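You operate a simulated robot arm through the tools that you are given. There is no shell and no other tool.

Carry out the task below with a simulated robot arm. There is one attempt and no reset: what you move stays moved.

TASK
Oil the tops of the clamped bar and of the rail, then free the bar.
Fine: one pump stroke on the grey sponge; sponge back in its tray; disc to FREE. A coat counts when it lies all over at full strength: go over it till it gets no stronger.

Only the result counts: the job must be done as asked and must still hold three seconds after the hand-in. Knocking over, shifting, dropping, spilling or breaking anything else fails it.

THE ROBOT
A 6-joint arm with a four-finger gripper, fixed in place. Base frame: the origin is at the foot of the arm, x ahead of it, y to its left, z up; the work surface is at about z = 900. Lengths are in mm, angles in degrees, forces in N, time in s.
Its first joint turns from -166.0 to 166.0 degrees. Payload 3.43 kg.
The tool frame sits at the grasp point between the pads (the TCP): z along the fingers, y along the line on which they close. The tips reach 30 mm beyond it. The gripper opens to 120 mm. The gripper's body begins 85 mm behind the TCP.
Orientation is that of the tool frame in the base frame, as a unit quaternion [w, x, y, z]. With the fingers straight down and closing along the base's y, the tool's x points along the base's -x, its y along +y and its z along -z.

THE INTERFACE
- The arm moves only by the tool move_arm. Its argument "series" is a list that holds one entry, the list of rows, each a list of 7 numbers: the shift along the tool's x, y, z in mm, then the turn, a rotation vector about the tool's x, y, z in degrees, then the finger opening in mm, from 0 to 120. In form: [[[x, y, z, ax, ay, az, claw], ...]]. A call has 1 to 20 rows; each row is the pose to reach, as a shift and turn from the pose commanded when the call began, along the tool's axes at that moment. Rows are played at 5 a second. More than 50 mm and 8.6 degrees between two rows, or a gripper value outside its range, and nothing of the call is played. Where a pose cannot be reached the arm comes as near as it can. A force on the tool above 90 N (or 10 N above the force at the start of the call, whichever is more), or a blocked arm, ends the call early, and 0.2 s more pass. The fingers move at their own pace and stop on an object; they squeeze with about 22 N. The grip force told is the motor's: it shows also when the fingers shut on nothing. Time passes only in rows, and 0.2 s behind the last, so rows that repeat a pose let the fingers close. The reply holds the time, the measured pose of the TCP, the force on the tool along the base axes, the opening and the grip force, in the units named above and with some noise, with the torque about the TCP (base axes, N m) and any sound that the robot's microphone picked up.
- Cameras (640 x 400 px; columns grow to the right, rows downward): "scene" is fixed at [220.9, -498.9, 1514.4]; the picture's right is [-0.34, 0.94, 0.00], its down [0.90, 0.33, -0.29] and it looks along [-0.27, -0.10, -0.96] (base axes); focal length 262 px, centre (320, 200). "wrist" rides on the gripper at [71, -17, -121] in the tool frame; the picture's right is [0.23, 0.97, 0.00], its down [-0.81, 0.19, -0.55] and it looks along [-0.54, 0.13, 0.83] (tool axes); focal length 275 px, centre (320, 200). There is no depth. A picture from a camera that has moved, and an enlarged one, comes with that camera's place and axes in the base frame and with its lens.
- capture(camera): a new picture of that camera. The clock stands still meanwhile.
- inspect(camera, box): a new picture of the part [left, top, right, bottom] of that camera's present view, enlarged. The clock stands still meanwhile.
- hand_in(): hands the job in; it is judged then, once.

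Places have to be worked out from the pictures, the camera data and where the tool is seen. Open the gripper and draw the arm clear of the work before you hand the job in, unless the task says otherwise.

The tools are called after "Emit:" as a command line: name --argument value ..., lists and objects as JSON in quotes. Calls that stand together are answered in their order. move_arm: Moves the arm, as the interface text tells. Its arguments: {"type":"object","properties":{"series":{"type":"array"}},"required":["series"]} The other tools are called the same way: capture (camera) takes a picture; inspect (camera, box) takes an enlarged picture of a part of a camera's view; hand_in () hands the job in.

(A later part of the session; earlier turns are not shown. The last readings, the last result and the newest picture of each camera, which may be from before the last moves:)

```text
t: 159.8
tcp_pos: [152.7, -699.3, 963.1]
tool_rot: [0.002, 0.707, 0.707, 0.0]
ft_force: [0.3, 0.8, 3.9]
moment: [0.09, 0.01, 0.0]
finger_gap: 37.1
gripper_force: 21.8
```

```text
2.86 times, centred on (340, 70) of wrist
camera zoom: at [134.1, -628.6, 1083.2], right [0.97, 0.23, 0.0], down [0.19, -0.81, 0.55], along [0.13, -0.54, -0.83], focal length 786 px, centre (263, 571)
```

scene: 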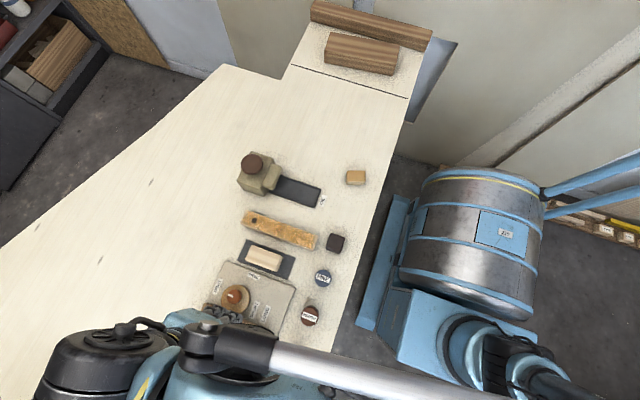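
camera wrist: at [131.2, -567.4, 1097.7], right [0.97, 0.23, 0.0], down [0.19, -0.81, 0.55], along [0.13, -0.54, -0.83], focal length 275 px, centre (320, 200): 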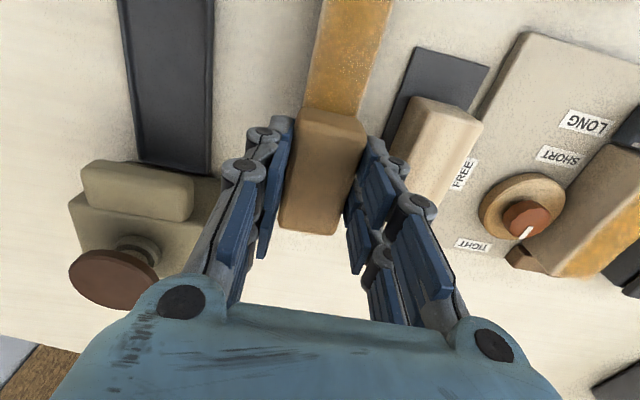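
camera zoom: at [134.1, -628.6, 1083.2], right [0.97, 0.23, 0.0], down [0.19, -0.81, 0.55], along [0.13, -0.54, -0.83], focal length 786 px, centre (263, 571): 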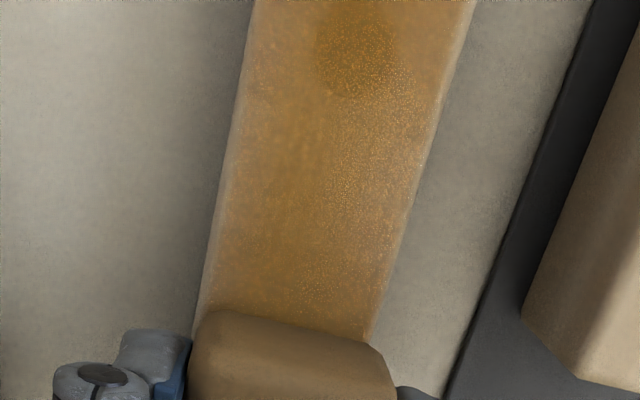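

Now a full-length pass to the near end and back.

Emit:
move_arm --series '[[[14, -2, -0.1, 0, 0, 0, 15], [28, -2, -0.2, 0, 0, 0, 15], [42, -2, -0.2, 0, 0, 0, 15], [56, -2, -0.2, 0, 0, 0, 15], [70, -2, -0.2, 0, 0, 0, 15], [84, -2, -0.2, 0, 0, 0, 15]]]'

Emit:
move_arm --series '[[[14, 0, 0, 0, 0, 0, 15], [28, 0, 0, 0, 0, 0, 15], [42, 0, 0, 0, 0, 0, 15], [56, 0, 0, 0, 0, 0, 15], [63, 0, 0, 0, 0, 0, 15]]]'

```text
t: 161.2
tcp_pos: [149.4, -614.5, 964.0]
tool_rot: [0.002, 0.706, 0.708, 0.0]
ft_force: [0.1, -0.3, 0.6]
moment: [0.0, -0.01, -0.01]
finger_gap: 37.1
gripper_force: 22.5
```

```text
t: 162.4
tcp_pos: [150.2, -553.2, 964.3]
tool_rot: [0.002, 0.707, 0.707, 0.001]
ft_force: [-0.7, -0.3, -0.2]
moment: [-0.04, -0.01, 0.0]
finger_gap: 37.1
gripper_force: 22.0
```

No force at the near end; I press in and stroke the near half.

Emit:
move_arm --series '[[[0, 0, 0.5, 0, 0, 0, 15], [0, 0, 0.5, 0, 0, 0, 15]]]'

Emit:
move_arm --series '[[[0, 0, 0.3, 0, 0, 0, 15], [0, 0, 0.3, 0, 0, 0, 15]]]'

```text
t: 163.0
tcp_pos: [149.2, -552.5, 964.5]
tool_rot: [0.001, 0.707, 0.708, 0.0]
ft_force: [0.7, 0.2, 0.4]
moment: [0.0, -0.01, 0.04]
finger_gap: 37.4
gripper_force: 22.2
```

```text
t: 163.6
tcp_pos: [149.1, -553.1, 963.0]
tool_rot: [0.001, 0.706, 0.708, 0.0]
ft_force: [0.9, -0.8, 4.1]
moment: [-0.01, -0.03, 0.02]
finger_gap: 36.7
gripper_force: 21.3
```

Emit:
move_arm --series '[[[-12, 2, 0.1, 0, 0, 0, 15], [-24, 2, 0.2, 0, 0, 0, 15], [-36, 2, 0.2, 0, 0, 0, 15], [-24, 3, 0.2, 0, 0, 0, 15], [-12, 3, 0.2, 0, 0, 0, 15], [2, 3, 0.2, 0, 0, 0, 15], [-12, -2, 0.3, 0, 0, 0, 15], [-24, -3, 0.3, 0, 0, 0, 15], [-36, -3, 0.3, 0, 0, 0, 15], [-24, -3, 0.3, 0, 0, 0, 15], [-12, -3, 0.3, 0, 0, 0, 15], [2, -3, 0.3, 0, 0, 0, 15]]]'

Emit:
move_arm --series '[[[-14, 3, 0.1, 0, 0, 0, 15], [-28, 3, 0.1, 0, 0, 0, 15], [-42, 3, 0.1, 0, 0, 0, 15], [-56, 3, 0.1, 0, 0, 0, 15], [-70, 3, 0.1, 0, 0, 0, 15], [-84, 3, 0.1, 0, 0, 0, 15]]]'

Emit:
move_arm --series '[[[-14, 0, 0.1, 0, 0, 0, 15], [-28, 0, 0.2, 0, 0, 0, 15], [-42, 0, 0.3, 0, 0, 0, 15], [-56, 0, 0.4, 0, 0, 0, 15], [-66, 0, 0.4, 0, 0, 0, 15]]]'

```text
t: 166.2
tcp_pos: [146.0, -551.1, 963.0]
tool_rot: [0.001, 0.706, 0.708, 0.0]
ft_force: [0.0, -4.8, 17.7]
moment: [-0.22, -0.03, -0.02]
finger_gap: 37.2
gripper_force: 22.7
```

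```text
t: 167.6
tcp_pos: [149.7, -633.2, 963.0]
tool_rot: [0.001, 0.706, 0.708, 0.0]
ft_force: [-1.5, 0.2, 0.6]
moment: [-0.01, 0.01, -0.01]
finger_gap: 36.9
gripper_force: 22.0
```

```text
t: 168.8
tcp_pos: [149.9, -700.7, 963.2]
tool_rot: [0.002, 0.707, 0.707, 0.0]
ft_force: [0.3, 0.4, 0.6]
moment: [0.01, 0.02, -0.04]
finger_gap: 37.2
gripper_force: 21.7
```

I lift off, move over the bar, and check the rail from the scene camera.

Emit:
move_arm --series '[[[0, 0, -10, 0, 0, 0, 15], [5, 0, -45, 0, 0, 0, 15], [15, 30, -75, 0, 0, 0, 15], [25, 75, -75, 0, 0, 0, 15], [35, 120, -75, 0, 0, 0, 15], [45, 165, -75, 0, 0, 0, 15], [57, 212, -75, 0, 0, 0, 15], [57, 215, -60, 0, 0, 0, 15], [57, 215, -40, 0, 0, 0, 15], [57, 215, -40, 0, 0, 0, 15]]]'

Emit:
inspect --camera "scene" --box '[220, 190, 340, 270]'

Emit:
inspect --camera "wrist" --box '[220, 40, 420, 260]'

```text
t: 171.0
tcp_pos: [365.5, -642.7, 1002.3]
tool_rot: [0.001, 0.707, 0.708, 0.0]
ft_force: [0.4, 0.1, 0.7]
moment: [0.01, -0.01, 0.0]
finger_gap: 37.0
gripper_force: 22.6
```

```text
5.00 times, centred on (280, 230) of scene
camera zoom: at [220.9, -498.9, 1514.4], right [-0.34, 0.94, 0.0], down [0.9, 0.33, -0.29], along [-0.27, -0.1, -0.96], focal length 1310 px, centre (520, 50)
```

zoom: 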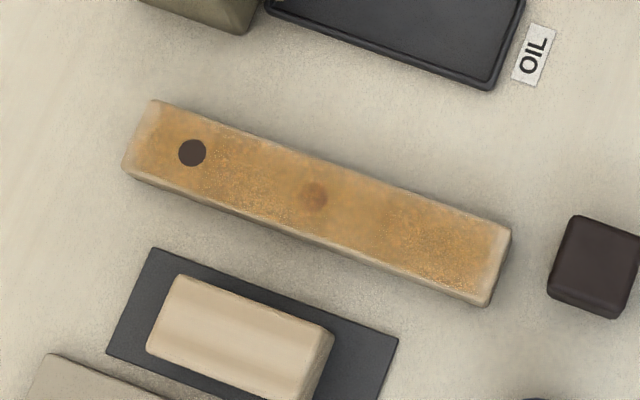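

```text
1.82 times, centred on (320, 150) of wrist
camera zoom: at [347.5, -571.9, 1123.0], right [0.97, 0.23, 0.0], down [0.19, -0.81, 0.55], along [0.13, -0.54, -0.83], focal length 500 px, centre (320, 291)
```

zoom: 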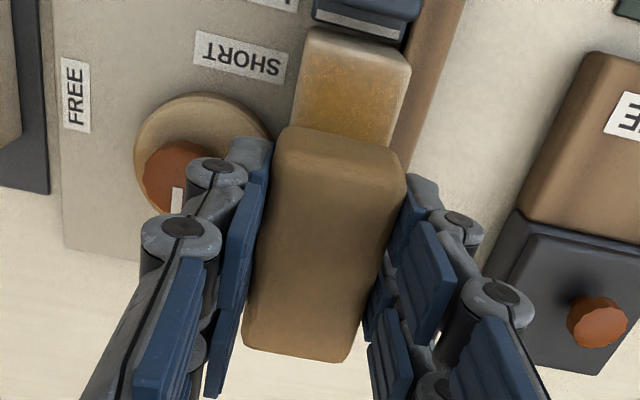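

The rail looks much the same as before. I continue on the bar: lowering to contact again.

Emit:
move_arm --series '[[[0, 0, 5, 0, 0, 0, 15], [0, 0, 9, 0, 0, 0, 15], [0, 0, 12, 0, 0, 0, 15], [0, 0, 13.5, 0, 0, 0, 15]]]'

Emit:
move_arm --series '[[[0, 0, 0.6, 0, 0, 0, 15], [0, 0, 1.2, 0, 0, 0, 15]]]'

```text
t: 172.0
tcp_pos: [364.9, -643.5, 989.2]
tool_rot: [0.001, 0.707, 0.708, 0.001]
ft_force: [0.3, 0.2, 0.9]
moment: [-0.03, -0.03, 0.0]
finger_gap: 37.1
gripper_force: 22.1
```

```text
t: 172.6
tcp_pos: [364.4, -643.2, 987.6]
tool_rot: [0.001, 0.707, 0.707, 0.001]
ft_force: [0.1, -0.5, 0.1]
moment: [-0.01, 0.02, -0.03]
finger_gap: 36.9
gripper_force: 21.8
```

Emit:
move_arm --series '[[[0, 0, 0.4, 0, 0, 0, 15], [0, 0, 0.7, 0, 0, 0, 15]]]'

Emit:
move_arm --series '[[[0, 0, 0.4, 0, 0, 0, 15], [0, 0, 0.5, 0, 0, 0, 15]]]'

```text
t: 173.2
tcp_pos: [365.1, -643.6, 986.9]
tool_rot: [0.001, 0.706, 0.708, 0.0]
ft_force: [-0.7, -0.8, -0.4]
moment: [0.0, 0.04, 0.0]
finger_gap: 37.0
gripper_force: 22.0
```

```text
t: 173.8
tcp_pos: [364.5, -642.8, 986.3]
tool_rot: [0.002, 0.707, 0.707, 0.0]
ft_force: [-0.1, 0.2, -0.3]
moment: [0.02, 0.01, 0.0]
finger_gap: 36.8
gripper_force: 22.1
```

Emit:
move_arm --series '[[[0, 0, 0.4, 0, 0, 0, 15], [0, 0, 0.5, 0, 0, 0, 15]]]'

Emit:
move_arm --series '[[[0, 0, 0.4, 0, 0, 0, 15], [0, 0, 0.5, 0, 0, 0, 15]]]'

```text
t: 174.4
tcp_pos: [364.4, -643.1, 986.5]
tool_rot: [0.002, 0.707, 0.708, 0.0]
ft_force: [0.3, 0.4, -0.1]
moment: [0.01, -0.04, -0.01]
finger_gap: 36.8
gripper_force: 22.3
```

```text
t: 175.0
tcp_pos: [365.0, -643.4, 985.7]
tool_rot: [0.001, 0.706, 0.708, 0.0]
ft_force: [1.9, 0.1, 7.0]
moment: [0.01, -0.07, -0.01]
finger_gap: 37.0
gripper_force: 22.1
```

7 N. I make several back-and-forth passes over the whole bar in one call.

Emit:
move_arm --series '[[[12, 0, 0.2, 0, 0, 0, 15], [24, 0, 0.1, 0, 0, 0, 15], [37, 0, 0, 0, 0, 0, 15], [24, 2, 0.2, 0, 0, 0, 15], [12, 2, 0.4, 0, 0, 0, 15], [0, 2, 0.5, 0, 0, 0, 15], [-12, 2, 0.5, 0, 0, 0, 15], [-24, 2, 0.4, 0, 0, 0, 15], [-40, 2, 0.3, 0, 0, 0, 15], [-24, -3, 0.4, 0, 0, 0, 15], [-12, -3, 0.6, 0, 0, 0, 15], [0, -3, 0.6, 0, 0, 0, 15], [12, -3, 0.6, 0, 0, 0, 15], [24, -3, 0.4, 0, 0, 0, 15], [37, -3, 0.3, 0, 0, 0, 15], [24, 0, 0.5, 0, 0, 0, 15], [12, 0, 0.7, 0, 0, 0, 15], [0, 0, 0.7, 0, 0, 0, 15]]]'

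Emit:
inspect --camera "wrist" --box '[260, 20, 420, 140]'

```text
t: 178.8
tcp_pos: [364.8, -642.0, 986.0]
tool_rot: [0.002, 0.707, 0.707, 0.001]
ft_force: [-0.1, 0.0, -0.6]
moment: [-0.03, 0.01, 0.05]
finger_gap: 37.1
gripper_force: 22.1
```

```text
3.33 times, centred on (340, 80) of wrist
camera zoom: at [346.3, -571.8, 1105.4], right [0.97, 0.23, 0.0], down [0.19, -0.81, 0.55], along [0.13, -0.54, -0.83], focal length 918 px, centre (253, 600)
```

zoom: 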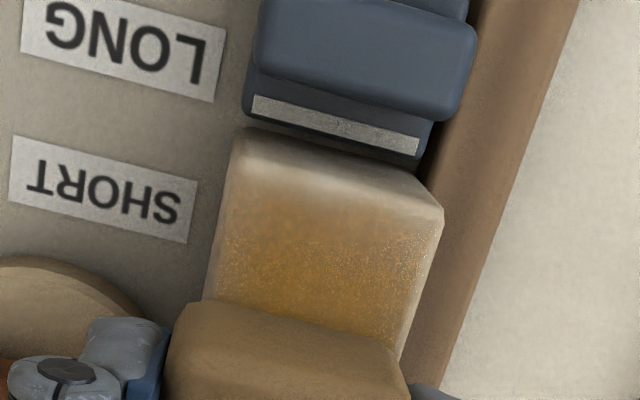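

The bar's near end (last ~10 mm) is still pale, so I need more overshoot; the jaw lies lower, so that is safe. I press in and extend the stroke to y −592.

Emit:
move_arm --series '[[[12, 0, 0.2, 0, 0, 0, 15], [24, 0, 0.3, 0, 0, 0, 15], [24, 0, 0.3, 0, 0, 0, 15]]]'

```text
t: 179.6
tcp_pos: [364.9, -619.5, 985.2]
tool_rot: [0.002, 0.706, 0.708, 0.0]
ft_force: [-0.1, 0.8, 0.7]
moment: [-0.02, 0.03, 0.01]
finger_gap: 37.6
gripper_force: 21.8
```

Emit:
move_arm --series '[[[0, 0, 0.4, 0, 0, 0, 15], [0, 0, 0.4, 0, 0, 0, 15]]]'

Emit:
move_arm --series '[[[10, 0, 0.1, 0, 0, 0, 15], [20, 0, 0.1, 0, 0, 0, 15], [27, 0, 0.1, 0, 0, 0, 15]]]'

```text
t: 180.2
tcp_pos: [364.2, -619.3, 985.1]
tool_rot: [0.001, 0.706, 0.708, 0.0]
ft_force: [-0.2, 2.0, 10.4]
moment: [0.06, 0.07, 0.0]
finger_gap: 36.9
gripper_force: 21.4
```

```text
t: 181.0
tcp_pos: [365.0, -593.0, 984.1]
tool_rot: [0.001, 0.707, 0.707, 0.0]
ft_force: [-1.8, -3.7, 14.6]
moment: [-0.4, 0.02, -0.02]
finger_gap: 37.1
gripper_force: 22.0
```

Good pressure at the near edge. I stroke back and forth there, then check.

Emit:
move_arm --series '[[[-10, 2, -0.1, 0, 0, 0, 15], [-20, 2, 0, 0, 0, 0, 15], [-10, 3, 0, 0, 0, 0, 15], [0, 3, 0, 0, 0, 0, 15], [-10, -3, 0, 0, 0, 0, 15], [-20, -3, 0.1, 0, 0, 0, 15], [-10, -3, 0.1, 0, 0, 0, 15], [0, -3, 0.1, 0, 0, 0, 15], [-12, 0, 0.1, 0, 0, 0, 15], [-24, 0, 0.2, 0, 0, 0, 15], [-36, 0, 0.3, 0, 0, 0, 15], [-48, 0, 0.4, 0, 0, 0, 15]]]'

Emit:
inspect --camera "wrist" --box '[260, 20, 420, 140]'

```text
t: 183.6
tcp_pos: [365.5, -639.5, 983.1]
tool_rot: [0.001, 0.707, 0.707, 0.0]
ft_force: [0.4, 3.4, 15.1]
moment: [0.21, -0.02, 0.0]
finger_gap: 37.2
gripper_force: 21.9
```

```text
3.33 times, centred on (340, 80) of wrist
camera zoom: at [346.9, -567.8, 1103.3], right [0.97, 0.23, 0.0], down [0.19, -0.81, 0.56], along [0.13, -0.54, -0.83], focal length 918 px, centre (253, 600)
```

zoom: 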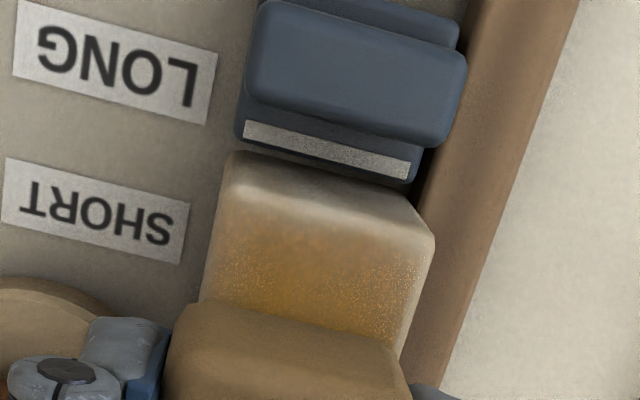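

The remaining fade at the very edge looks like the rounded rim. I now do the far end with overshoot to y ≈ −697.

Emit:
move_arm --series '[[[-12, 0, -0.1, 0, 0, 0, 15], [-24, 0, -0.1, 0, 0, 0, 15], [-36, 0, 0, 0, 0, 0, 15], [-48, 0, 0, 0, 0, 0, 15], [-58, 0, 0, 0, 0, 0, 15]]]'

Emit:
move_arm --series '[[[0, 3, 0.2, 0, 0, 0, 15], [12, 3, 0.2, 0, 0, 0, 15], [22, 3, 0.3, 0, 0, 0, 15], [10, -3, 0.3, 0, 0, 0, 15], [0, -3, 0.3, 0, 0, 0, 15], [12, -3, 0.3, 0, 0, 0, 15], [24, -3, 0.3, 0, 0, 0, 15], [12, 0, 0.3, 0, 0, 0, 15], [0, 0, 0.3, 0, 0, 0, 15]]]'

```text
t: 184.8
tcp_pos: [365.0, -698.5, 982.3]
tool_rot: [0.002, 0.707, 0.708, 0.0]
ft_force: [0.1, 0.2, 1.4]
moment: [0.04, 0.0, 0.01]
finger_gap: 37.3
gripper_force: 22.3
```

```text
t: 186.8
tcp_pos: [365.8, -699.0, 983.6]
tool_rot: [0.002, 0.707, 0.708, 0.001]
ft_force: [-0.7, -0.2, 0.1]
moment: [0.02, -0.01, 0.01]
finger_gap: 36.9
gripper_force: 22.0
```

The far end has lost contact; I press deeper there and stroke again.

Emit:
move_arm --series '[[[4, 0, 0.5, 0, 0, 0, 15], [4, 0, 0.5, 0, 0, 0, 15]]]'

Emit:
move_arm --series '[[[0, 0, 0.4, 0, 0, 0, 15], [0, 0, 0.4, 0, 0, 0, 15]]]'

```text
t: 187.4
tcp_pos: [364.7, -694.8, 983.3]
tool_rot: [0.002, 0.706, 0.709, 0.001]
ft_force: [0.0, -4.2, 17.0]
moment: [0.16, 0.01, -0.03]
finger_gap: 37.4
gripper_force: 22.0
```

```text
t: 188.0
tcp_pos: [364.6, -694.2, 982.0]
tool_rot: [0.001, 0.707, 0.708, 0.0]
ft_force: [2.6, -1.1, 15.8]
moment: [0.14, -0.07, -0.07]
finger_gap: 37.1
gripper_force: 22.3
```

The sponge has crept up again (tips ~3 mm above the bar). I stroke back to the bar's middle and regrip it there.

Emit:
move_arm --series '[[[0, 0, -0.3, 0, 0, 0, 15], [10, 0, -0.3, 0, 0, 0, 15], [20, 0, -0.3, 0, 0, 0, 15], [30, 0, -0.3, 0, 0, 0, 15], [40, 0, -0.4, 0, 0, 0, 15], [52, 0, -0.6, 0, 0, 0, 15]]]'

Emit:
move_arm --series '[[[0, 0, 0, 0, 0, 0, 42], [0, 0, 0, 0, 0, 0, 52], [0, 0, 0, 0, 0, 0, 60], [0, 0, 0, 0, 0, 0, 60]]]'

Emit:
capture --camera "wrist"

```text
t: 189.4
tcp_pos: [364.9, -642.6, 984.0]
tool_rot: [0.002, 0.707, 0.707, 0.0]
ft_force: [0.0, 0.7, -0.4]
moment: [0.0, 0.01, 0.0]
finger_gap: 37.2
gripper_force: 21.9
```

```text
t: 190.4
tcp_pos: [364.6, -643.4, 983.6]
tool_rot: [0.001, 0.707, 0.707, 0.0]
ft_force: [-0.4, 0.4, 0.4]
moment: [-0.02, 0.04, 0.0]
finger_gap: 60.2
gripper_force: 0.1
```

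```text
taken
camera wrist: at [346.9, -571.9, 1104.0], right [0.97, 0.23, 0.0], down [0.19, -0.81, 0.55], along [0.13, -0.54, -0.83], focal length 275 px, centre (320, 200)
```

wrist: 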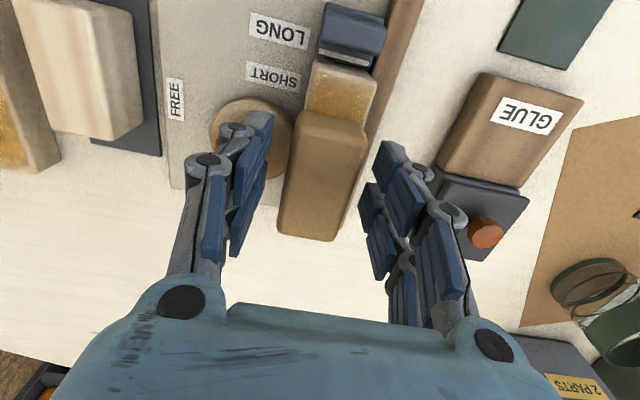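

Sponge sits well on the bar. I raise 8 mm and regrip.

Emit:
move_arm --series '[[[0, 0, -4, 0, 0, 0, 60], [0, 0, -8, 0, 0, 0, 60], [0, 0, -8, 0, 0, 0, 45], [0, 0, -8, 0, 0, 0, 30], [0, 0, -8, 0, 0, 0, 15], [0, 0, -8, 0, 0, 0, 15], [0, 0, -8, 0, 0, 0, 15]]]'

Emit:
move_arm --series '[[[0, 0, 0.3, 0, 0, 0, 15], [0, 0, 0.3, 0, 0, 0, 15]]]'

```text
t: 192.0
tcp_pos: [364.8, -642.9, 991.6]
tool_rot: [0.001, 0.707, 0.707, 0.0]
ft_force: [0.0, 0.3, 1.4]
moment: [0.01, 0.0, 0.0]
finger_gap: 37.1
gripper_force: 22.3
```

```text
t: 192.6
tcp_pos: [364.8, -643.5, 991.2]
tool_rot: [0.001, 0.706, 0.708, 0.0]
ft_force: [1.8, 0.3, 6.2]
moment: [0.0, -0.1, 0.04]
finger_gap: 36.9
gripper_force: 22.1
```

6 N, freshly seated. A full pass to each end at this setting.

Emit:
move_arm --series '[[[-12, 0, 0, 0, 0, 0, 15], [-24, 0, 0, 0, 0, 0, 15], [-36, 0, 0, 0, 0, 0, 15], [-46, 0, 0, 0, 0, 0, 15]]]'

Emit:
move_arm --series '[[[12, 0, 0, 0, 0, 0, 15], [24, 0, 0.1, 0, 0, 0, 15], [36, 0, 0.1, 0, 0, 0, 15], [48, 0, 0.1, 0, 0, 0, 15]]]'

Emit:
move_arm --series '[[[12, 0, 0.1, 0, 0, 0, 15], [24, 0, 0.1, 0, 0, 0, 15], [36, 0, 0, 0, 0, 0, 15], [44, 0, 0, 0, 0, 0, 15]]]'

```text
t: 193.6
tcp_pos: [365.5, -687.7, 991.5]
tool_rot: [0.001, 0.707, 0.708, -0.001]
ft_force: [0.4, 2.5, 8.6]
moment: [0.25, -0.04, 0.0]
finger_gap: 37.4
gripper_force: 22.1
```

```text
t: 194.6
tcp_pos: [363.4, -641.2, 989.7]
tool_rot: [0.001, 0.706, 0.708, -0.001]
ft_force: [0.1, -1.9, 15.0]
moment: [-0.18, -0.01, -0.02]
finger_gap: 36.9
gripper_force: 21.8
```

```text
t: 195.6
tcp_pos: [364.3, -595.8, 990.9]
tool_rot: [0.001, 0.707, 0.707, 0.001]
ft_force: [-1.1, 1.3, -0.2]
moment: [0.01, 0.0, 0.02]
finger_gap: 37.1
gripper_force: 21.9
```

I lift and move beyond the rail's far end, so the wrist camera sees the rail top while the scene camera sees the bar.

Emit:
move_arm --series '[[[0, 0, -10, 0, 0, 0, 15], [-5, 0, -45, 0, 0, 0, 15], [-20, -40, -60, 0, 0, 0, 15], [-40, -84, -60, 0, 0, 0, 15], [-60, -128, -60, 0, 0, 0, 15], [-80, -170, -60, 0, 0, 0, 15], [-104, -211, -60, 0, 0, 0, 15], [-138, -214, -55, 0, 0, 0, 15], [-138, -214, -55, 0, 0, 0, 15]]]'

Emit:
inspect --camera "scene" --box '[180, 270, 300, 370]'

Emit:
capture --camera "wrist"

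Emit:
inspect --camera "wrist" --box '[260, 0, 420, 140]'

```text
t: 197.6
tcp_pos: [150.4, -736.5, 1045.2]
tool_rot: [0.002, 0.707, 0.708, 0.001]
ft_force: [-0.1, 0.1, -0.3]
moment: [0.02, 0.02, -0.01]
finger_gap: 37.2
gripper_force: 22.4
```

```text
4.00 times, centred on (240, 320) of scene
camera zoom: at [220.9, -498.9, 1514.4], right [-0.34, 0.94, 0.0], down [0.9, 0.33, -0.29], along [-0.27, -0.1, -0.96], focal length 1048 px, centre (640, -280)
```

zoom: 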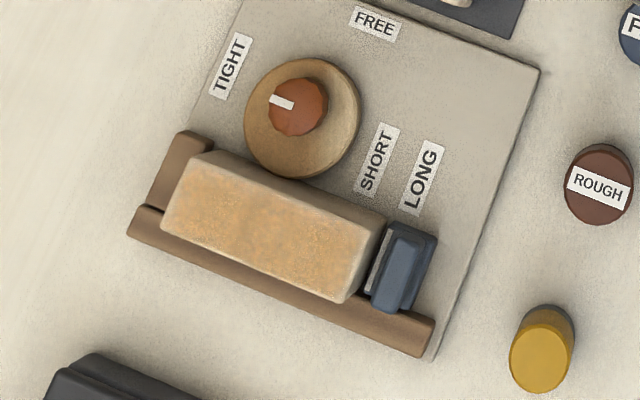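

```text
taken
camera wrist: at [132.2, -664.9, 1164.3], right [0.97, 0.23, 0.0], down [0.19, -0.81, 0.55], along [0.13, -0.54, -0.83], focal length 275 px, centre (320, 200)
```

wrist: 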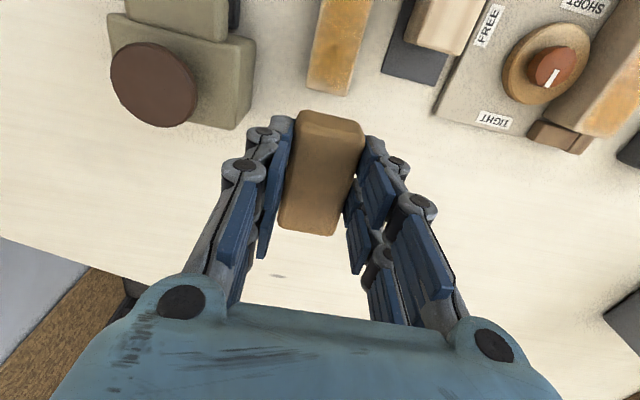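

```text
2.86 times, centred on (340, 70) of wrist
camera zoom: at [132.2, -664.9, 1164.3], right [0.97, 0.23, 0.0], down [0.19, -0.81, 0.55], along [0.13, -0.54, -0.83], focal length 786 px, centre (263, 571)
```

zoom: 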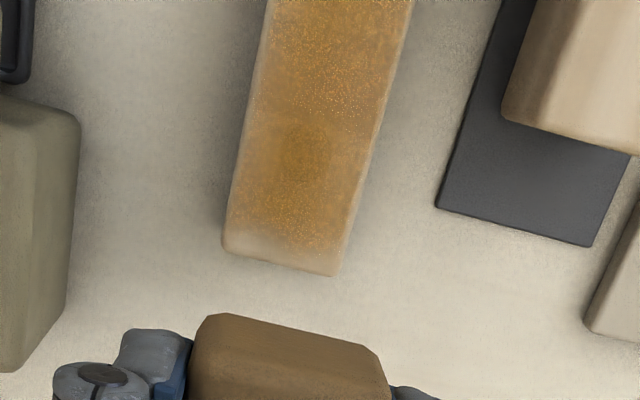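

The rail's coat now reaches close to its end. I compare the bar's and rail's coat closely in this view.

Emit:
inspect --camera "wrist" --box '[500, 0, 640, 160]'

Emit:
inspect --camera "scene" --box '[215, 295, 275, 350]'

Emit:
inspect --camera "scene" --box '[230, 200, 330, 260]'

```text
2.50 times, centred on (570, 80) of wrist
camera zoom: at [132.2, -664.9, 1164.3], right [0.97, 0.23, 0.0], down [0.19, -0.81, 0.55], along [0.13, -0.54, -0.83], focal length 688 px, centre (-305, 500)
```

zoom: 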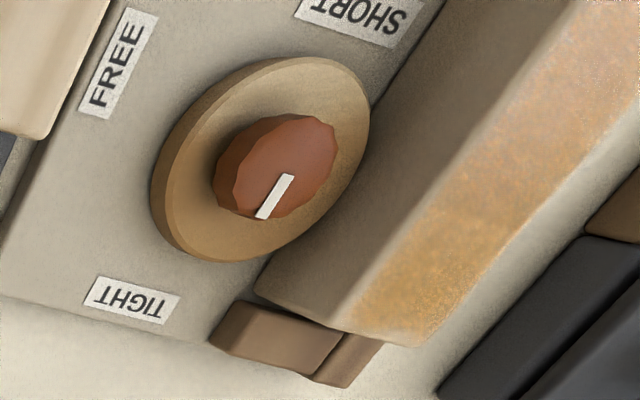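

```text
7.27 times, centred on (245, 322) of scene
camera zoom: at [220.9, -498.9, 1514.4], right [-0.34, 0.94, 0.0], down [0.9, 0.33, -0.29], along [-0.27, -0.1, -0.96], focal length 1906 px, centre (866, -691)
```

zoom: 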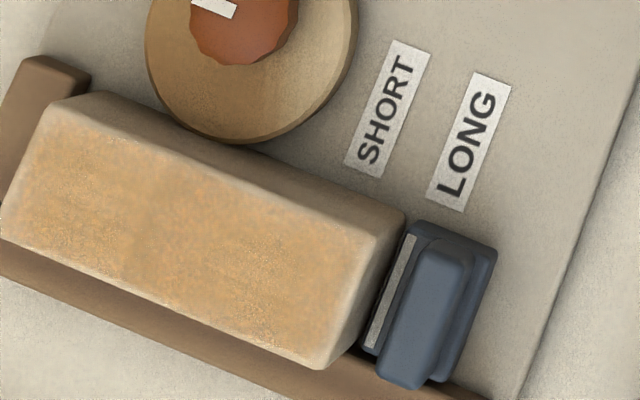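

```text
6.40 times, centred on (280, 230) of scene
camera zoom: at [220.9, -498.9, 1514.4], right [-0.34, 0.94, 0.0], down [0.9, 0.33, -0.29], along [-0.27, -0.1, -0.96], focal length 1677 px, centre (576, 8)
```

zoom: 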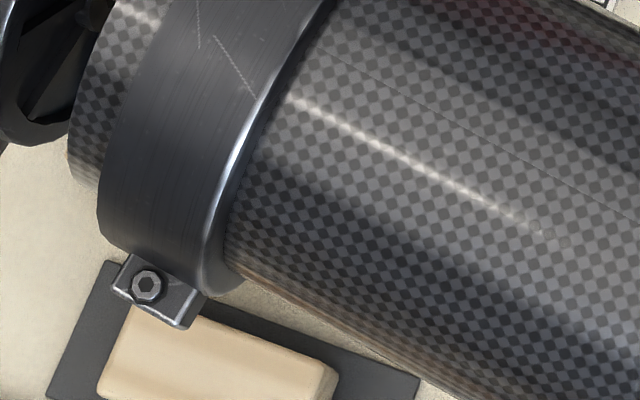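

Coverage on the bar is even, though it still looks somewhat paler than the rail. I give the bar more passes and compare in the same view afterwards.

Emit:
move_arm --series '[[[30, 10, 0, 0, 0, 0, 15], [50, 50, 0, 0, 0, 0, 15], [65, 95, 0, 0, 0, 0, 15], [80, 140, 0, 0, 0, 0, 15], [93, 185, 0, 0, 0, 0, 15], [93, 214, 10, 0, 0, 0, 15], [93, 214, 35, 0, 0, 0, 15], [93, 214, 50, 0, 0, 0, 15], [93, 214, 52.5, 0, 0, 0, 15]]]'

Emit:
move_arm --series '[[[0, 0, 0.5, 0, 0, 0, 15], [0, 0, 1, 0, 0, 0, 15]]]'

```text
t: 199.6
tcp_pos: [364.2, -640.8, 992.9]
tool_rot: [0.001, 0.706, 0.708, 0.001]
ft_force: [0.2, 0.3, -0.8]
moment: [-0.01, 0.01, -0.01]
finger_gap: 36.9
gripper_force: 21.8
```

```text
t: 200.2
tcp_pos: [363.7, -641.1, 992.0]
tool_rot: [0.002, 0.707, 0.707, 0.0]
ft_force: [0.1, -0.3, -1.2]
moment: [-0.01, -0.01, 0.0]
finger_gap: 37.2
gripper_force: 21.6
```

Emit:
move_arm --series '[[[0, 0, 0.4, 0, 0, 0, 15], [0, 0, 0.8, 0, 0, 0, 15]]]'

Emit:
move_arm --series '[[[0, 0, 0.4, 0, 0, 0, 15], [0, 0, 0.6, 0, 0, 0, 15]]]'

```text
t: 200.8
tcp_pos: [364.8, -641.5, 991.7]
tool_rot: [0.002, 0.707, 0.708, 0.0]
ft_force: [-1.0, -0.1, -0.1]
moment: [-0.02, -0.02, -0.01]
finger_gap: 37.3
gripper_force: 22.5
```

```text
t: 201.4
tcp_pos: [364.5, -640.7, 990.7]
tool_rot: [0.001, 0.707, 0.707, 0.0]
ft_force: [-0.4, 0.3, 0.5]
moment: [-0.02, 0.01, -0.01]
finger_gap: 37.2
gripper_force: 21.9
```

Emit:
move_arm --series '[[[0, 0, 0.4, 0, 0, 0, 15], [0, 0, 0.5, 0, 0, 0, 15]]]'

Emit:
move_arm --series '[[[0, 0, 0.3, 0, 0, 0, 15], [0, 0, 0.4, 0, 0, 0, 15]]]'

```text
t: 202.0
tcp_pos: [363.9, -641.8, 990.9]
tool_rot: [0.001, 0.706, 0.708, -0.001]
ft_force: [1.1, -0.8, 4.2]
moment: [-0.01, -0.07, 0.04]
finger_gap: 37.2
gripper_force: 22.1
```

```text
t: 202.6
tcp_pos: [364.8, -641.3, 990.5]
tool_rot: [0.001, 0.707, 0.707, 0.0]
ft_force: [-2.5, 0.6, 17.3]
moment: [0.08, 0.04, -0.03]
finger_gap: 37.0
gripper_force: 22.1
```

Contact. I start with a short back-off and do several passes, checking force at the end.

Emit:
move_arm --series '[[[0, 0, -0.2, 0, 0, 0, 15], [-12, 2, -0.2, 0, 0, 0, 15], [-24, 2, -0.2, 0, 0, 0, 15], [-36, 2, -0.2, 0, 0, 0, 15], [-48, 2, -0.2, 0, 0, 0, 15], [-36, -2, -0.1, 0, 0, 0, 15], [-24, -2, 0, 0, 0, 0, 15], [-12, -2, 0.1, 0, 0, 0, 15], [0, -2, 0.1, 0, 0, 0, 15], [12, -2, 0.1, 0, 0, 0, 15], [24, -2, 0, 0, 0, 0, 15], [36, -2, 0, 0, 0, 0, 15], [46, -2, 0, 0, 0, 0, 15], [36, 2, 0.1, 0, 0, 0, 15], [24, 2, 0.2, 0, 0, 0, 15], [12, 2, 0.3, 0, 0, 0, 15], [0, 2, 0.3, 0, 0, 0, 15]]]'

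Emit:
move_arm --series '[[[-12, 0, 0.1, 0, 0, 0, 15], [-24, 0, 0.1, 0, 0, 0, 15], [-36, 0, 0, 0, 0, 0, 15], [-48, 0, 0, 0, 0, 0, 15], [-36, -4, 0.1, 0, 0, 0, 15], [-24, -4, 0.2, 0, 0, 0, 15], [-12, -4, 0.3, 0, 0, 0, 15], [0, -4, 0.3, 0, 0, 0, 15], [12, -4, 0.3, 0, 0, 0, 15], [24, -4, 0.2, 0, 0, 0, 15], [36, -4, 0.2, 0, 0, 0, 15], [46, -4, 0.2, 0, 0, 0, 15], [36, -2, 0.3, 0, 0, 0, 15], [24, -2, 0.4, 0, 0, 0, 15], [12, -2, 0.5, 0, 0, 0, 15], [0, -2, 0.5, 0, 0, 0, 15]]]'

Emit:
inspect --camera "wrist" --box '[260, 20, 420, 140]'

```text
t: 206.2
tcp_pos: [366.3, -642.4, 988.5]
tool_rot: [0.001, 0.707, 0.707, 0.0]
ft_force: [0.3, 1.0, 3.6]
moment: [0.13, 0.04, 0.0]
finger_gap: 37.2
gripper_force: 21.7
```

```text
t: 209.6
tcp_pos: [364.6, -642.3, 989.0]
tool_rot: [0.001, 0.707, 0.708, 0.0]
ft_force: [-1.0, 1.2, 1.5]
moment: [0.05, 0.02, -0.02]
finger_gap: 37.5
gripper_force: 22.1
```

```text
3.33 times, centred on (340, 80) of wrist
camera zoom: at [345.7, -570.2, 1109.4], right [0.97, 0.23, 0.0], down [0.19, -0.81, 0.55], along [0.13, -0.54, -0.83], focal length 918 px, centre (253, 600)
```

zoom: 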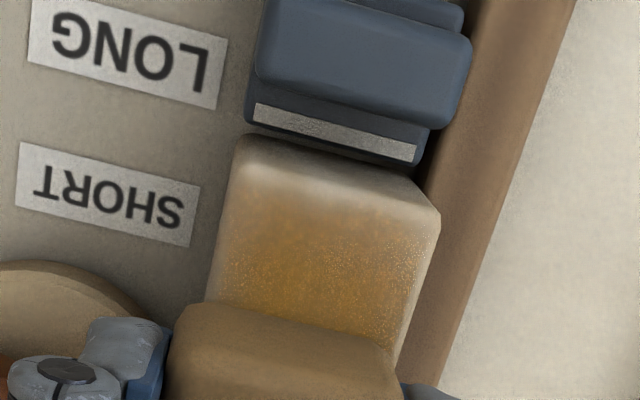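

Contact held. Two more loops, creeping slightly deeper.

Emit:
move_arm --series '[[[-12, 3, 0.1, 0, 0, 0, 15], [-24, 3, 0.1, 0, 0, 0, 15], [-36, 3, 0.1, 0, 0, 0, 15], [-50, 3, 0.1, 0, 0, 0, 15], [-36, 0, 0.2, 0, 0, 0, 15], [-24, 0, 0.3, 0, 0, 0, 15], [-12, 0, 0.3, 0, 0, 0, 15], [0, 0, 0.3, 0, 0, 0, 15], [12, 0, 0.3, 0, 0, 0, 15], [24, 0, 0.2, 0, 0, 0, 15], [36, 0, 0.2, 0, 0, 0, 15], [48, 0, 0.2, 0, 0, 0, 15], [36, 3, 0.3, 0, 0, 0, 15], [24, 3, 0.4, 0, 0, 0, 15], [12, 3, 0.4, 0, 0, 0, 15], [0, 3, 0.4, 0, 0, 0, 15]]]'

Emit:
move_arm --series '[[[-12, -3, 0.1, 0, 0, 0, 15], [-24, -3, 0.1, 0, 0, 0, 15], [-36, -3, 0.1, 0, 0, 0, 15], [-50, -3, 0.1, 0, 0, 0, 15], [-36, -5, 0.2, 0, 0, 0, 15], [-24, -5, 0.3, 0, 0, 0, 15], [-12, -5, 0.3, 0, 0, 0, 15], [0, -5, 0.3, 0, 0, 0, 15], [12, -5, 0.3, 0, 0, 0, 15], [24, -5, 0.2, 0, 0, 0, 15], [36, -5, 0.2, 0, 0, 0, 15], [48, -5, 0.2, 0, 0, 0, 15], [36, -2, 0.3, 0, 0, 0, 15], [24, -2, 0.4, 0, 0, 0, 15], [12, -2, 0.4, 0, 0, 0, 15], [0, -2, 0.4, 0, 0, 0, 15]]]'

```text
t: 213.0
tcp_pos: [368.1, -640.9, 988.7]
tool_rot: [0.001, 0.707, 0.707, -0.001]
ft_force: [0.1, 0.7, 2.5]
moment: [0.05, -0.01, 0.02]
finger_gap: 37.0
gripper_force: 21.3
```

```text
t: 216.4
tcp_pos: [366.1, -640.8, 986.9]
tool_rot: [0.001, 0.707, 0.707, 0.0]
ft_force: [-0.6, 2.6, 10.2]
moment: [0.12, 0.03, -0.04]
finger_gap: 37.2
gripper_force: 21.5
```

I lift and move over the rail; there I look at the bar from the scene camera again.

Emit:
move_arm --series '[[[0, 0, -10, 0, 0, 0, 15], [0, 0, -40, 0, 0, 0, 15], [0, -30, -60, 0, 0, 0, 15], [0, -75, -60, 0, 0, 0, 15], [0, -120, -60, 0, 0, 0, 15], [0, -165, -60, 0, 0, 0, 15], [0, -210, -60, 0, 0, 0, 15], [0, -216, -30, 0, 0, 0, 15], [0, -216, 5, 0, 0, 0, 15], [0, -216, 19, 0, 0, 0, 15]]]'

Emit:
inspect --camera "scene" --box '[180, 270, 300, 370]'

Emit:
inspect --camera "scene" --box '[215, 295, 275, 350]'

```text
t: 218.6
tcp_pos: [148.7, -641.2, 967.4]
tool_rot: [0.001, 0.707, 0.707, -0.001]
ft_force: [0.2, -1.1, -0.7]
moment: [-0.01, -0.03, 0.03]
finger_gap: 37.2
gripper_force: 22.3
```

```text
4.00 times, centred on (240, 320) of scene
camera zoom: at [220.9, -498.9, 1514.4], right [-0.34, 0.94, 0.0], down [0.9, 0.33, -0.29], along [-0.27, -0.1, -0.96], focal length 1048 px, centre (640, -280)
```

zoom: 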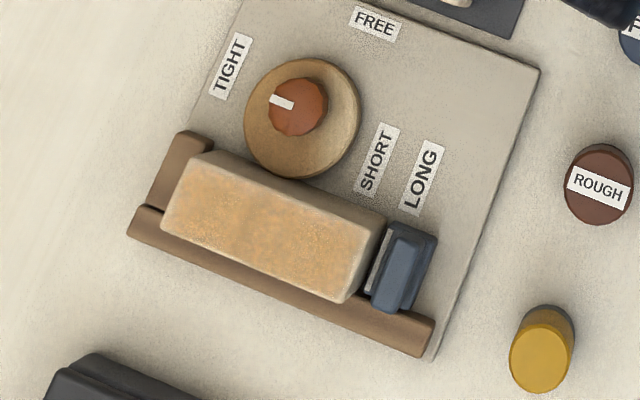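

```text
7.27 times, centred on (245, 322) of scene
camera zoom: at [220.9, -498.9, 1514.4], right [-0.34, 0.94, 0.0], down [0.9, 0.33, -0.29], along [-0.27, -0.1, -0.96], focal length 1906 px, centre (866, -691)
```

zoom: 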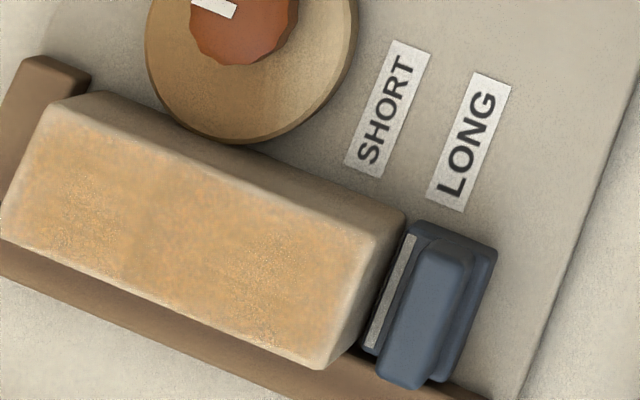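

The bar's picture is unchanged by the four extra loops, so its coat is at full strength. Now the rail again: lower to contact for a few more full passes.

Emit:
move_arm --series '[[[0, 1.5, 0.8, 0, 0, 0, 15], [0, 1.5, 1.6, 0, 0, 0, 15]]]'

Emit:
move_arm --series '[[[0, 0, 0.5, 0, 0, 0, 15], [0, 0, 0.9, 0, 0, 0, 15]]]'

```text
t: 219.2
tcp_pos: [152.6, -641.8, 966.7]
tool_rot: [0.001, 0.707, 0.708, 0.0]
ft_force: [-0.8, -0.3, 0.6]
moment: [0.02, 0.02, -0.01]
finger_gap: 37.3
gripper_force: 21.6
```

```text
t: 219.8
tcp_pos: [151.7, -641.1, 966.7]
tool_rot: [0.002, 0.707, 0.708, 0.0]
ft_force: [-0.2, 0.6, -0.2]
moment: [0.0, -0.01, -0.01]
finger_gap: 37.1
gripper_force: 22.1
```

Emit:
move_arm --series '[[[0, 0, 0.5, 0, 0, 0, 15], [0, 0, 0.9, 0, 0, 0, 15]]]'

Emit:
move_arm --series '[[[0, 0, 0.4, 0, 0, 0, 15], [0, 0, 0.7, 0, 0, 0, 15]]]'

```text
t: 220.4
tcp_pos: [151.5, -641.7, 966.5]
tool_rot: [0.001, 0.706, 0.708, 0.0]
ft_force: [-0.3, -0.2, -0.4]
moment: [0.01, 0.02, -0.03]
finger_gap: 37.3
gripper_force: 22.2
```

```text
t: 221.0
tcp_pos: [150.4, -641.3, 963.9]
tool_rot: [0.002, 0.706, 0.708, 0.0]
ft_force: [-0.7, -0.3, 0.3]
moment: [0.01, -0.03, 0.01]
finger_gap: 37.3
gripper_force: 21.9
```

Emit:
move_arm --series '[[[0, 0, 0.4, 0, 0, 0, 15], [0, 0, 0.5, 0, 0, 0, 15]]]'

Emit:
move_arm --series '[[[0, 0, 0.4, 0, 0, 0, 15], [0, 0, 0.5, 0, 0, 0, 15]]]'

```text
t: 221.6
tcp_pos: [151.1, -642.1, 964.7]
tool_rot: [0.002, 0.706, 0.708, 0.0]
ft_force: [1.4, 0.5, 3.7]
moment: [0.04, 0.01, 0.01]
finger_gap: 37.2
gripper_force: 21.6
```

```text
t: 222.2
tcp_pos: [151.7, -641.6, 963.7]
tool_rot: [0.001, 0.707, 0.707, 0.0]
ft_force: [0.5, -1.7, 13.6]
moment: [-0.01, 0.03, 0.0]
finger_gap: 36.6
gripper_force: 22.1
```

13 N. I run full-length passes with overshoot at the far end.

Emit:
move_arm --series '[[[0, 0, -0.2, 0, 0, 0, 15], [-13, 2, -0.2, 0, 0, 0, 15], [-26, 2, -0.1, 0, 0, 0, 15], [-39, 2, 0, 0, 0, 0, 15], [-52, 2, 0.2, 0, 0, 0, 15], [-66, 2, 0.3, 0, 0, 0, 15], [-52, -2, 0.3, 0, 0, 0, 15], [-39, -2, 0.2, 0, 0, 0, 15], [-52, -2, 0.3, 0, 0, 0, 15], [-66, -2, 0.4, 0, 0, 0, 15]]]'

Emit:
move_arm --series '[[[13, 1, 0, 0, 0, 0, 15], [26, 1, -0.1, 0, 0, 0, 15], [39, 1, -0.1, 0, 0, 0, 15], [52, 1, -0.1, 0, 0, 0, 15], [65, 1, -0.1, 0, 0, 0, 15], [78, 1, -0.1, 0, 0, 0, 15], [91, 1, -0.1, 0, 0, 0, 15]]]'

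Emit:
move_arm --series '[[[13, 1, 0, 0, 0, 0, 15], [26, 1, 0, 0, 0, 0, 15], [39, 1, 0.1, 0, 0, 0, 15], [52, 1, 0.1, 0, 0, 0, 15], [62, 1, 0.1, 0, 0, 0, 15]]]'

```text
t: 224.4
tcp_pos: [149.4, -707.6, 965.0]
tool_rot: [0.002, 0.707, 0.707, 0.0]
ft_force: [-0.7, 0.4, 0.4]
moment: [-0.03, 0.04, -0.01]
finger_gap: 37.0
gripper_force: 21.6
```

```text
t: 226.0
tcp_pos: [150.7, -615.9, 965.8]
tool_rot: [0.001, 0.708, 0.707, 0.0]
ft_force: [0.6, -0.2, -0.6]
moment: [0.04, -0.01, -0.03]
finger_gap: 37.2
gripper_force: 22.2
```

```text
t: 227.2
tcp_pos: [150.3, -552.5, 963.2]
tool_rot: [0.002, 0.706, 0.708, 0.0]
ft_force: [0.6, -2.9, 14.2]
moment: [-0.2, -0.01, 0.01]
finger_gap: 37.1
gripper_force: 22.2
```

Near end has good force. Now a −y pass with a little more depth through the middle.

Emit:
move_arm --series '[[[-10, -2, 0, 0, 0, 0, 15], [3, -2, 0, 0, 0, 0, 15], [-10, 2, 0.1, 0, 0, 0, 15], [3, 2, 0.1, 0, 0, 0, 15], [-13, 0, 0.1, 0, 0, 0, 15], [-26, 0, 0.2, 0, 0, 0, 15], [-39, 0, 0.3, 0, 0, 0, 15], [-52, 0, 0.3, 0, 0, 0, 15], [-65, 0, 0.3, 0, 0, 0, 15], [-78, 0, 0.3, 0, 0, 0, 15], [-91, 0, 0.3, 0, 0, 0, 15]]]'

Emit:
move_arm --series '[[[-13, 0, 0.1, 0, 0, 0, 15], [-26, 0, 0.2, 0, 0, 0, 15], [-39, 0, 0.3, 0, 0, 0, 15], [-52, 0, 0.4, 0, 0, 0, 15], [-62, 0, 0.4, 0, 0, 0, 15]]]'

Emit:
move_arm --series '[[[0, 0, 0.4, 0, 0, 0, 15], [0, 0, 0.4, 0, 0, 0, 15]]]'

```text
t: 229.6
tcp_pos: [151.1, -645.3, 961.8]
tool_rot: [0.002, 0.707, 0.708, -0.001]
ft_force: [-0.4, -0.1, -0.8]
moment: [-0.02, 0.0, -0.02]
finger_gap: 37.0
gripper_force: 22.0
```

```text
t: 230.8
tcp_pos: [152.8, -706.4, 962.7]
tool_rot: [0.002, 0.706, 0.708, 0.0]
ft_force: [1.4, -0.5, 0.3]
moment: [-0.01, 0.01, -0.01]
finger_gap: 37.1
gripper_force: 22.4
```

```text
t: 231.4
tcp_pos: [153.2, -708.1, 962.7]
tool_rot: [0.001, 0.706, 0.708, 0.001]
ft_force: [-0.2, 0.2, -0.8]
moment: [-0.01, 0.05, -0.04]
finger_gap: 37.2
gripper_force: 22.3
```

No force here; I press further in small steps.

Emit:
move_arm --series '[[[4, 0, 0.5, 0, 0, 0, 15], [4, 0, 0.5, 0, 0, 0, 15]]]'

Emit:
move_arm --series '[[[0, 0, 0.4, 0, 0, 0, 15], [0, 0, 0.4, 0, 0, 0, 15]]]'

```text
t: 232.0
tcp_pos: [151.2, -703.2, 963.4]
tool_rot: [0.001, 0.706, 0.708, 0.0]
ft_force: [0.1, 0.3, 0.9]
moment: [0.05, -0.04, 0.01]
finger_gap: 37.1
gripper_force: 22.3
```

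```text
t: 232.6
tcp_pos: [150.9, -702.4, 961.4]
tool_rot: [0.001, 0.706, 0.708, 0.0]
ft_force: [-0.6, 2.6, 8.5]
moment: [0.28, 0.01, 0.01]
finger_gap: 36.9
gripper_force: 22.1
```

8.5 N at the far end. I stroke the far half back and forth.

Emit:
move_arm --series '[[[12, -2, 0.1, 0, 0, 0, 15], [24, -2, 0.1, 0, 0, 0, 15], [36, -2, 0, 0, 0, 0, 15], [48, -2, 0, 0, 0, 0, 15], [60, -2, 0, 0, 0, 0, 15], [48, 2, 0, 0, 0, 0, 15], [36, 2, 0.1, 0, 0, 0, 15], [24, 2, 0.1, 0, 0, 0, 15], [12, 2, 0.2, 0, 0, 0, 15], [-4, 2, 0.3, 0, 0, 0, 15]]]'

Emit:
move_arm --series '[[[12, -2, 0, 0, 0, 0, 15], [24, -2, -0.1, 0, 0, 0, 15], [36, -2, -0.1, 0, 0, 0, 15], [48, -2, -0.1, 0, 0, 0, 15], [60, -2, -0.1, 0, 0, 0, 15], [72, -2, -0.1, 0, 0, 0, 15], [84, -2, -0.1, 0, 0, 0, 15]]]'

Emit:
inspect --camera "wrist" --box '[260, 0, 420, 140]'

```text
t: 234.8
tcp_pos: [152.9, -708.3, 961.0]
tool_rot: [0.001, 0.707, 0.708, 0.0]
ft_force: [-0.1, 0.6, 1.4]
moment: [0.02, 0.02, 0.0]
finger_gap: 37.1
gripper_force: 22.3
```

```text
t: 236.4
tcp_pos: [153.3, -623.4, 960.5]
tool_rot: [0.001, 0.707, 0.707, 0.0]
ft_force: [0.5, -1.6, 10.0]
moment: [-0.08, 0.02, -0.02]
finger_gap: 37.0
gripper_force: 22.2
```

```text
2.86 times, centred on (340, 70) of wrist
camera zoom: at [134.2, -552.1, 1081.2], right [0.97, 0.23, 0.0], down [0.19, -0.81, 0.55], along [0.13, -0.54, -0.83], focal length 786 px, centre (263, 571)
```

zoom: 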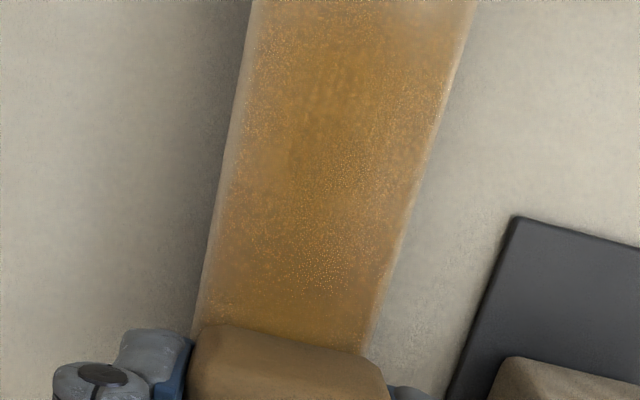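

Looks evenly amber. I complete the pass to the near end and back along the whole rail.

Emit:
move_arm --series '[[[12, -3, 0, 0, 0, 0, 15], [24, -3, 0, 0, 0, 0, 15], [36, -3, 0, 0, 0, 0, 15], [48, -3, 0, 0, 0, 0, 15], [60, -3, 0, 0, 0, 0, 15], [71, -3, 0, 0, 0, 0, 15], [60, -1, 0, 0, 0, 0, 15], [71, -1, 0, 0, 0, 0, 15], [60, -5, 0.1, 0, 0, 0, 15], [71, -5, 0.1, 0, 0, 0, 15]]]'

Emit:
move_arm --series '[[[-13, 3, 0, 0, 0, 0, 15], [-26, 3, 0.1, 0, 0, 0, 15], [-39, 3, 0.2, 0, 0, 0, 15], [-52, 3, 0.2, 0, 0, 0, 15], [-65, 3, 0.2, 0, 0, 0, 15], [-78, 3, 0.2, 0, 0, 0, 15]]]'

Emit:
move_arm --series '[[[-13, 0, 0.1, 0, 0, 0, 15], [-26, 0, 0.2, 0, 0, 0, 15], [-39, 0, 0.3, 0, 0, 0, 15], [-52, 0, 0.4, 0, 0, 0, 15], [-65, 0, 0.5, 0, 0, 0, 15], [-76, 0, 0.5, 0, 0, 0, 15]]]'

```text
t: 238.6
tcp_pos: [146.5, -552.6, 961.6]
tool_rot: [0.001, 0.707, 0.707, -0.001]
ft_force: [1.4, -1.9, 8.2]
moment: [-0.07, -0.09, 0.03]
finger_gap: 37.0
gripper_force: 22.4
```

```text
t: 240.0
tcp_pos: [148.8, -632.5, 963.3]
tool_rot: [0.001, 0.707, 0.708, 0.0]
ft_force: [-0.6, -0.1, -0.4]
moment: [0.02, -0.01, 0.0]
finger_gap: 37.2
gripper_force: 21.7
```

```text
t: 241.4
tcp_pos: [149.1, -705.4, 961.5]
tool_rot: [0.001, 0.707, 0.707, 0.0]
ft_force: [-1.0, 4.9, 12.5]
moment: [0.35, 0.05, 0.05]
finger_gap: 37.0
gripper_force: 22.3
```

I lift and look at the whole rail from the scene camera, with the hand over the fixture.

Emit:
move_arm --series '[[[0, 0, -10, 0, 0, 0, 15], [5, 0, -45, 0, 0, 0, 15], [15, 30, -75, 0, 0, 0, 15], [25, 75, -75, 0, 0, 0, 15], [35, 120, -75, 0, 0, 0, 15], [45, 165, -75, 0, 0, 0, 15], [60, 212, -75, 0, 0, 0, 15], [63, 216, -75, 0, 0, 0, 15]]]'

Emit:
inspect --camera "scene" --box '[220, 190, 340, 270]'

Emit:
inspect --camera "wrist" --box '[0, 0, 160, 200]'

```text
t: 243.2
tcp_pos: [365.6, -641.9, 1036.7]
tool_rot: [0.0, 0.707, 0.707, 0.0]
ft_force: [-0.7, 0.0, -1.7]
moment: [0.0, 0.01, -0.01]
finger_gap: 37.1
gripper_force: 21.8
```

```text
5.00 times, centred on (280, 230) of scene
camera zoom: at [220.9, -498.9, 1514.4], right [-0.34, 0.94, 0.0], down [0.9, 0.33, -0.29], along [-0.27, -0.1, -0.96], focal length 1310 px, centre (520, 50)
```

zoom: 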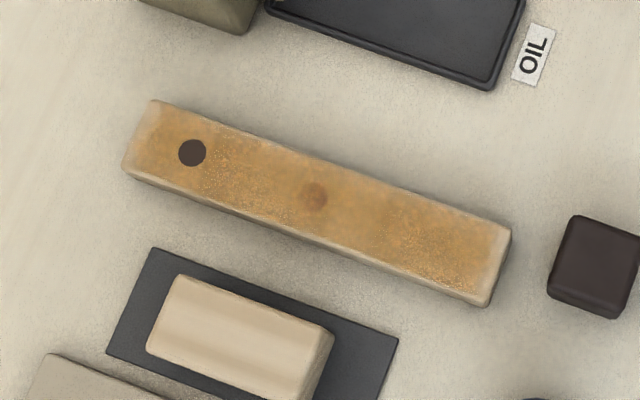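

```text
2.00 times, centred on (80, 100) of wrist
camera zoom: at [347.4, -571.1, 1156.8], right [0.97, 0.23, 0.0], down [0.19, -0.81, 0.55], along [0.13, -0.54, -0.83], focal length 551 px, centre (800, 400)
```

zoom: 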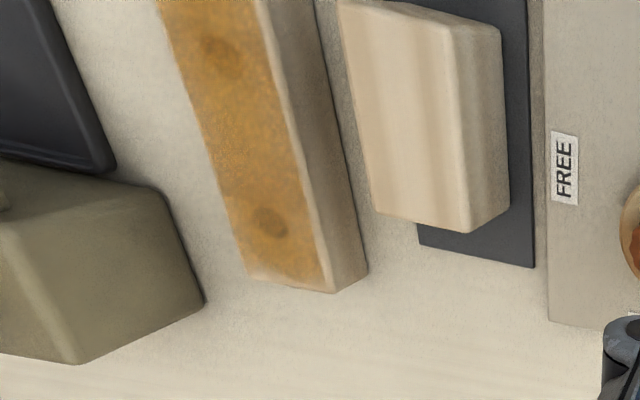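

The rail is unchanged from the earlier picture, so its coat is at full strength too. Before putting the sponge back I regrip it higher on the bar (to keep the fingertips clear of the tray rim): lowering to the bar.

Emit:
move_arm --series '[[[0, 0, 15, 0, 0, 0, 15], [0, 0, 30, 0, 0, 0, 15], [0, 0, 42, 0, 0, 0, 15], [0, 0, 48, 0, 0, 0, 15]]]'

Emit:
move_arm --series '[[[0, 0, 0.8, 0, 0, 0, 15], [0, 0, 1.5, 0, 0, 0, 15]]]'

```text
t: 244.2
tcp_pos: [365.8, -643.3, 987.8]
tool_rot: [0.002, 0.706, 0.708, 0.0]
ft_force: [0.6, 0.2, -0.9]
moment: [0.0, 0.01, 0.05]
finger_gap: 37.2
gripper_force: 22.3
```

```text
t: 244.8
tcp_pos: [365.2, -643.3, 986.4]
tool_rot: [0.002, 0.707, 0.708, 0.0]
ft_force: [-0.7, -0.1, -1.1]
moment: [-0.02, 0.02, 0.0]
finger_gap: 37.1
gripper_force: 22.1
```

Emit:
move_arm --series '[[[0, 0, 0.6, 0, 0, 0, 15], [0, 0, 1, 0, 0, 0, 15]]]'

Emit:
move_arm --series '[[[0, 0, 0.5, 0, 0, 0, 15], [0, 0, 0.8, 0, 0, 0, 15]]]'

```text
t: 245.4
tcp_pos: [366.1, -643.7, 985.3]
tool_rot: [0.001, 0.707, 0.708, 0.0]
ft_force: [0.2, -0.1, -0.2]
moment: [-0.01, 0.02, 0.01]
finger_gap: 37.0
gripper_force: 21.9
```

```text
t: 246.0
tcp_pos: [365.9, -643.5, 984.4]
tool_rot: [0.002, 0.706, 0.708, 0.0]
ft_force: [0.4, -0.9, 9.7]
moment: [-0.05, -0.08, -0.03]
finger_gap: 37.1
gripper_force: 21.7
```

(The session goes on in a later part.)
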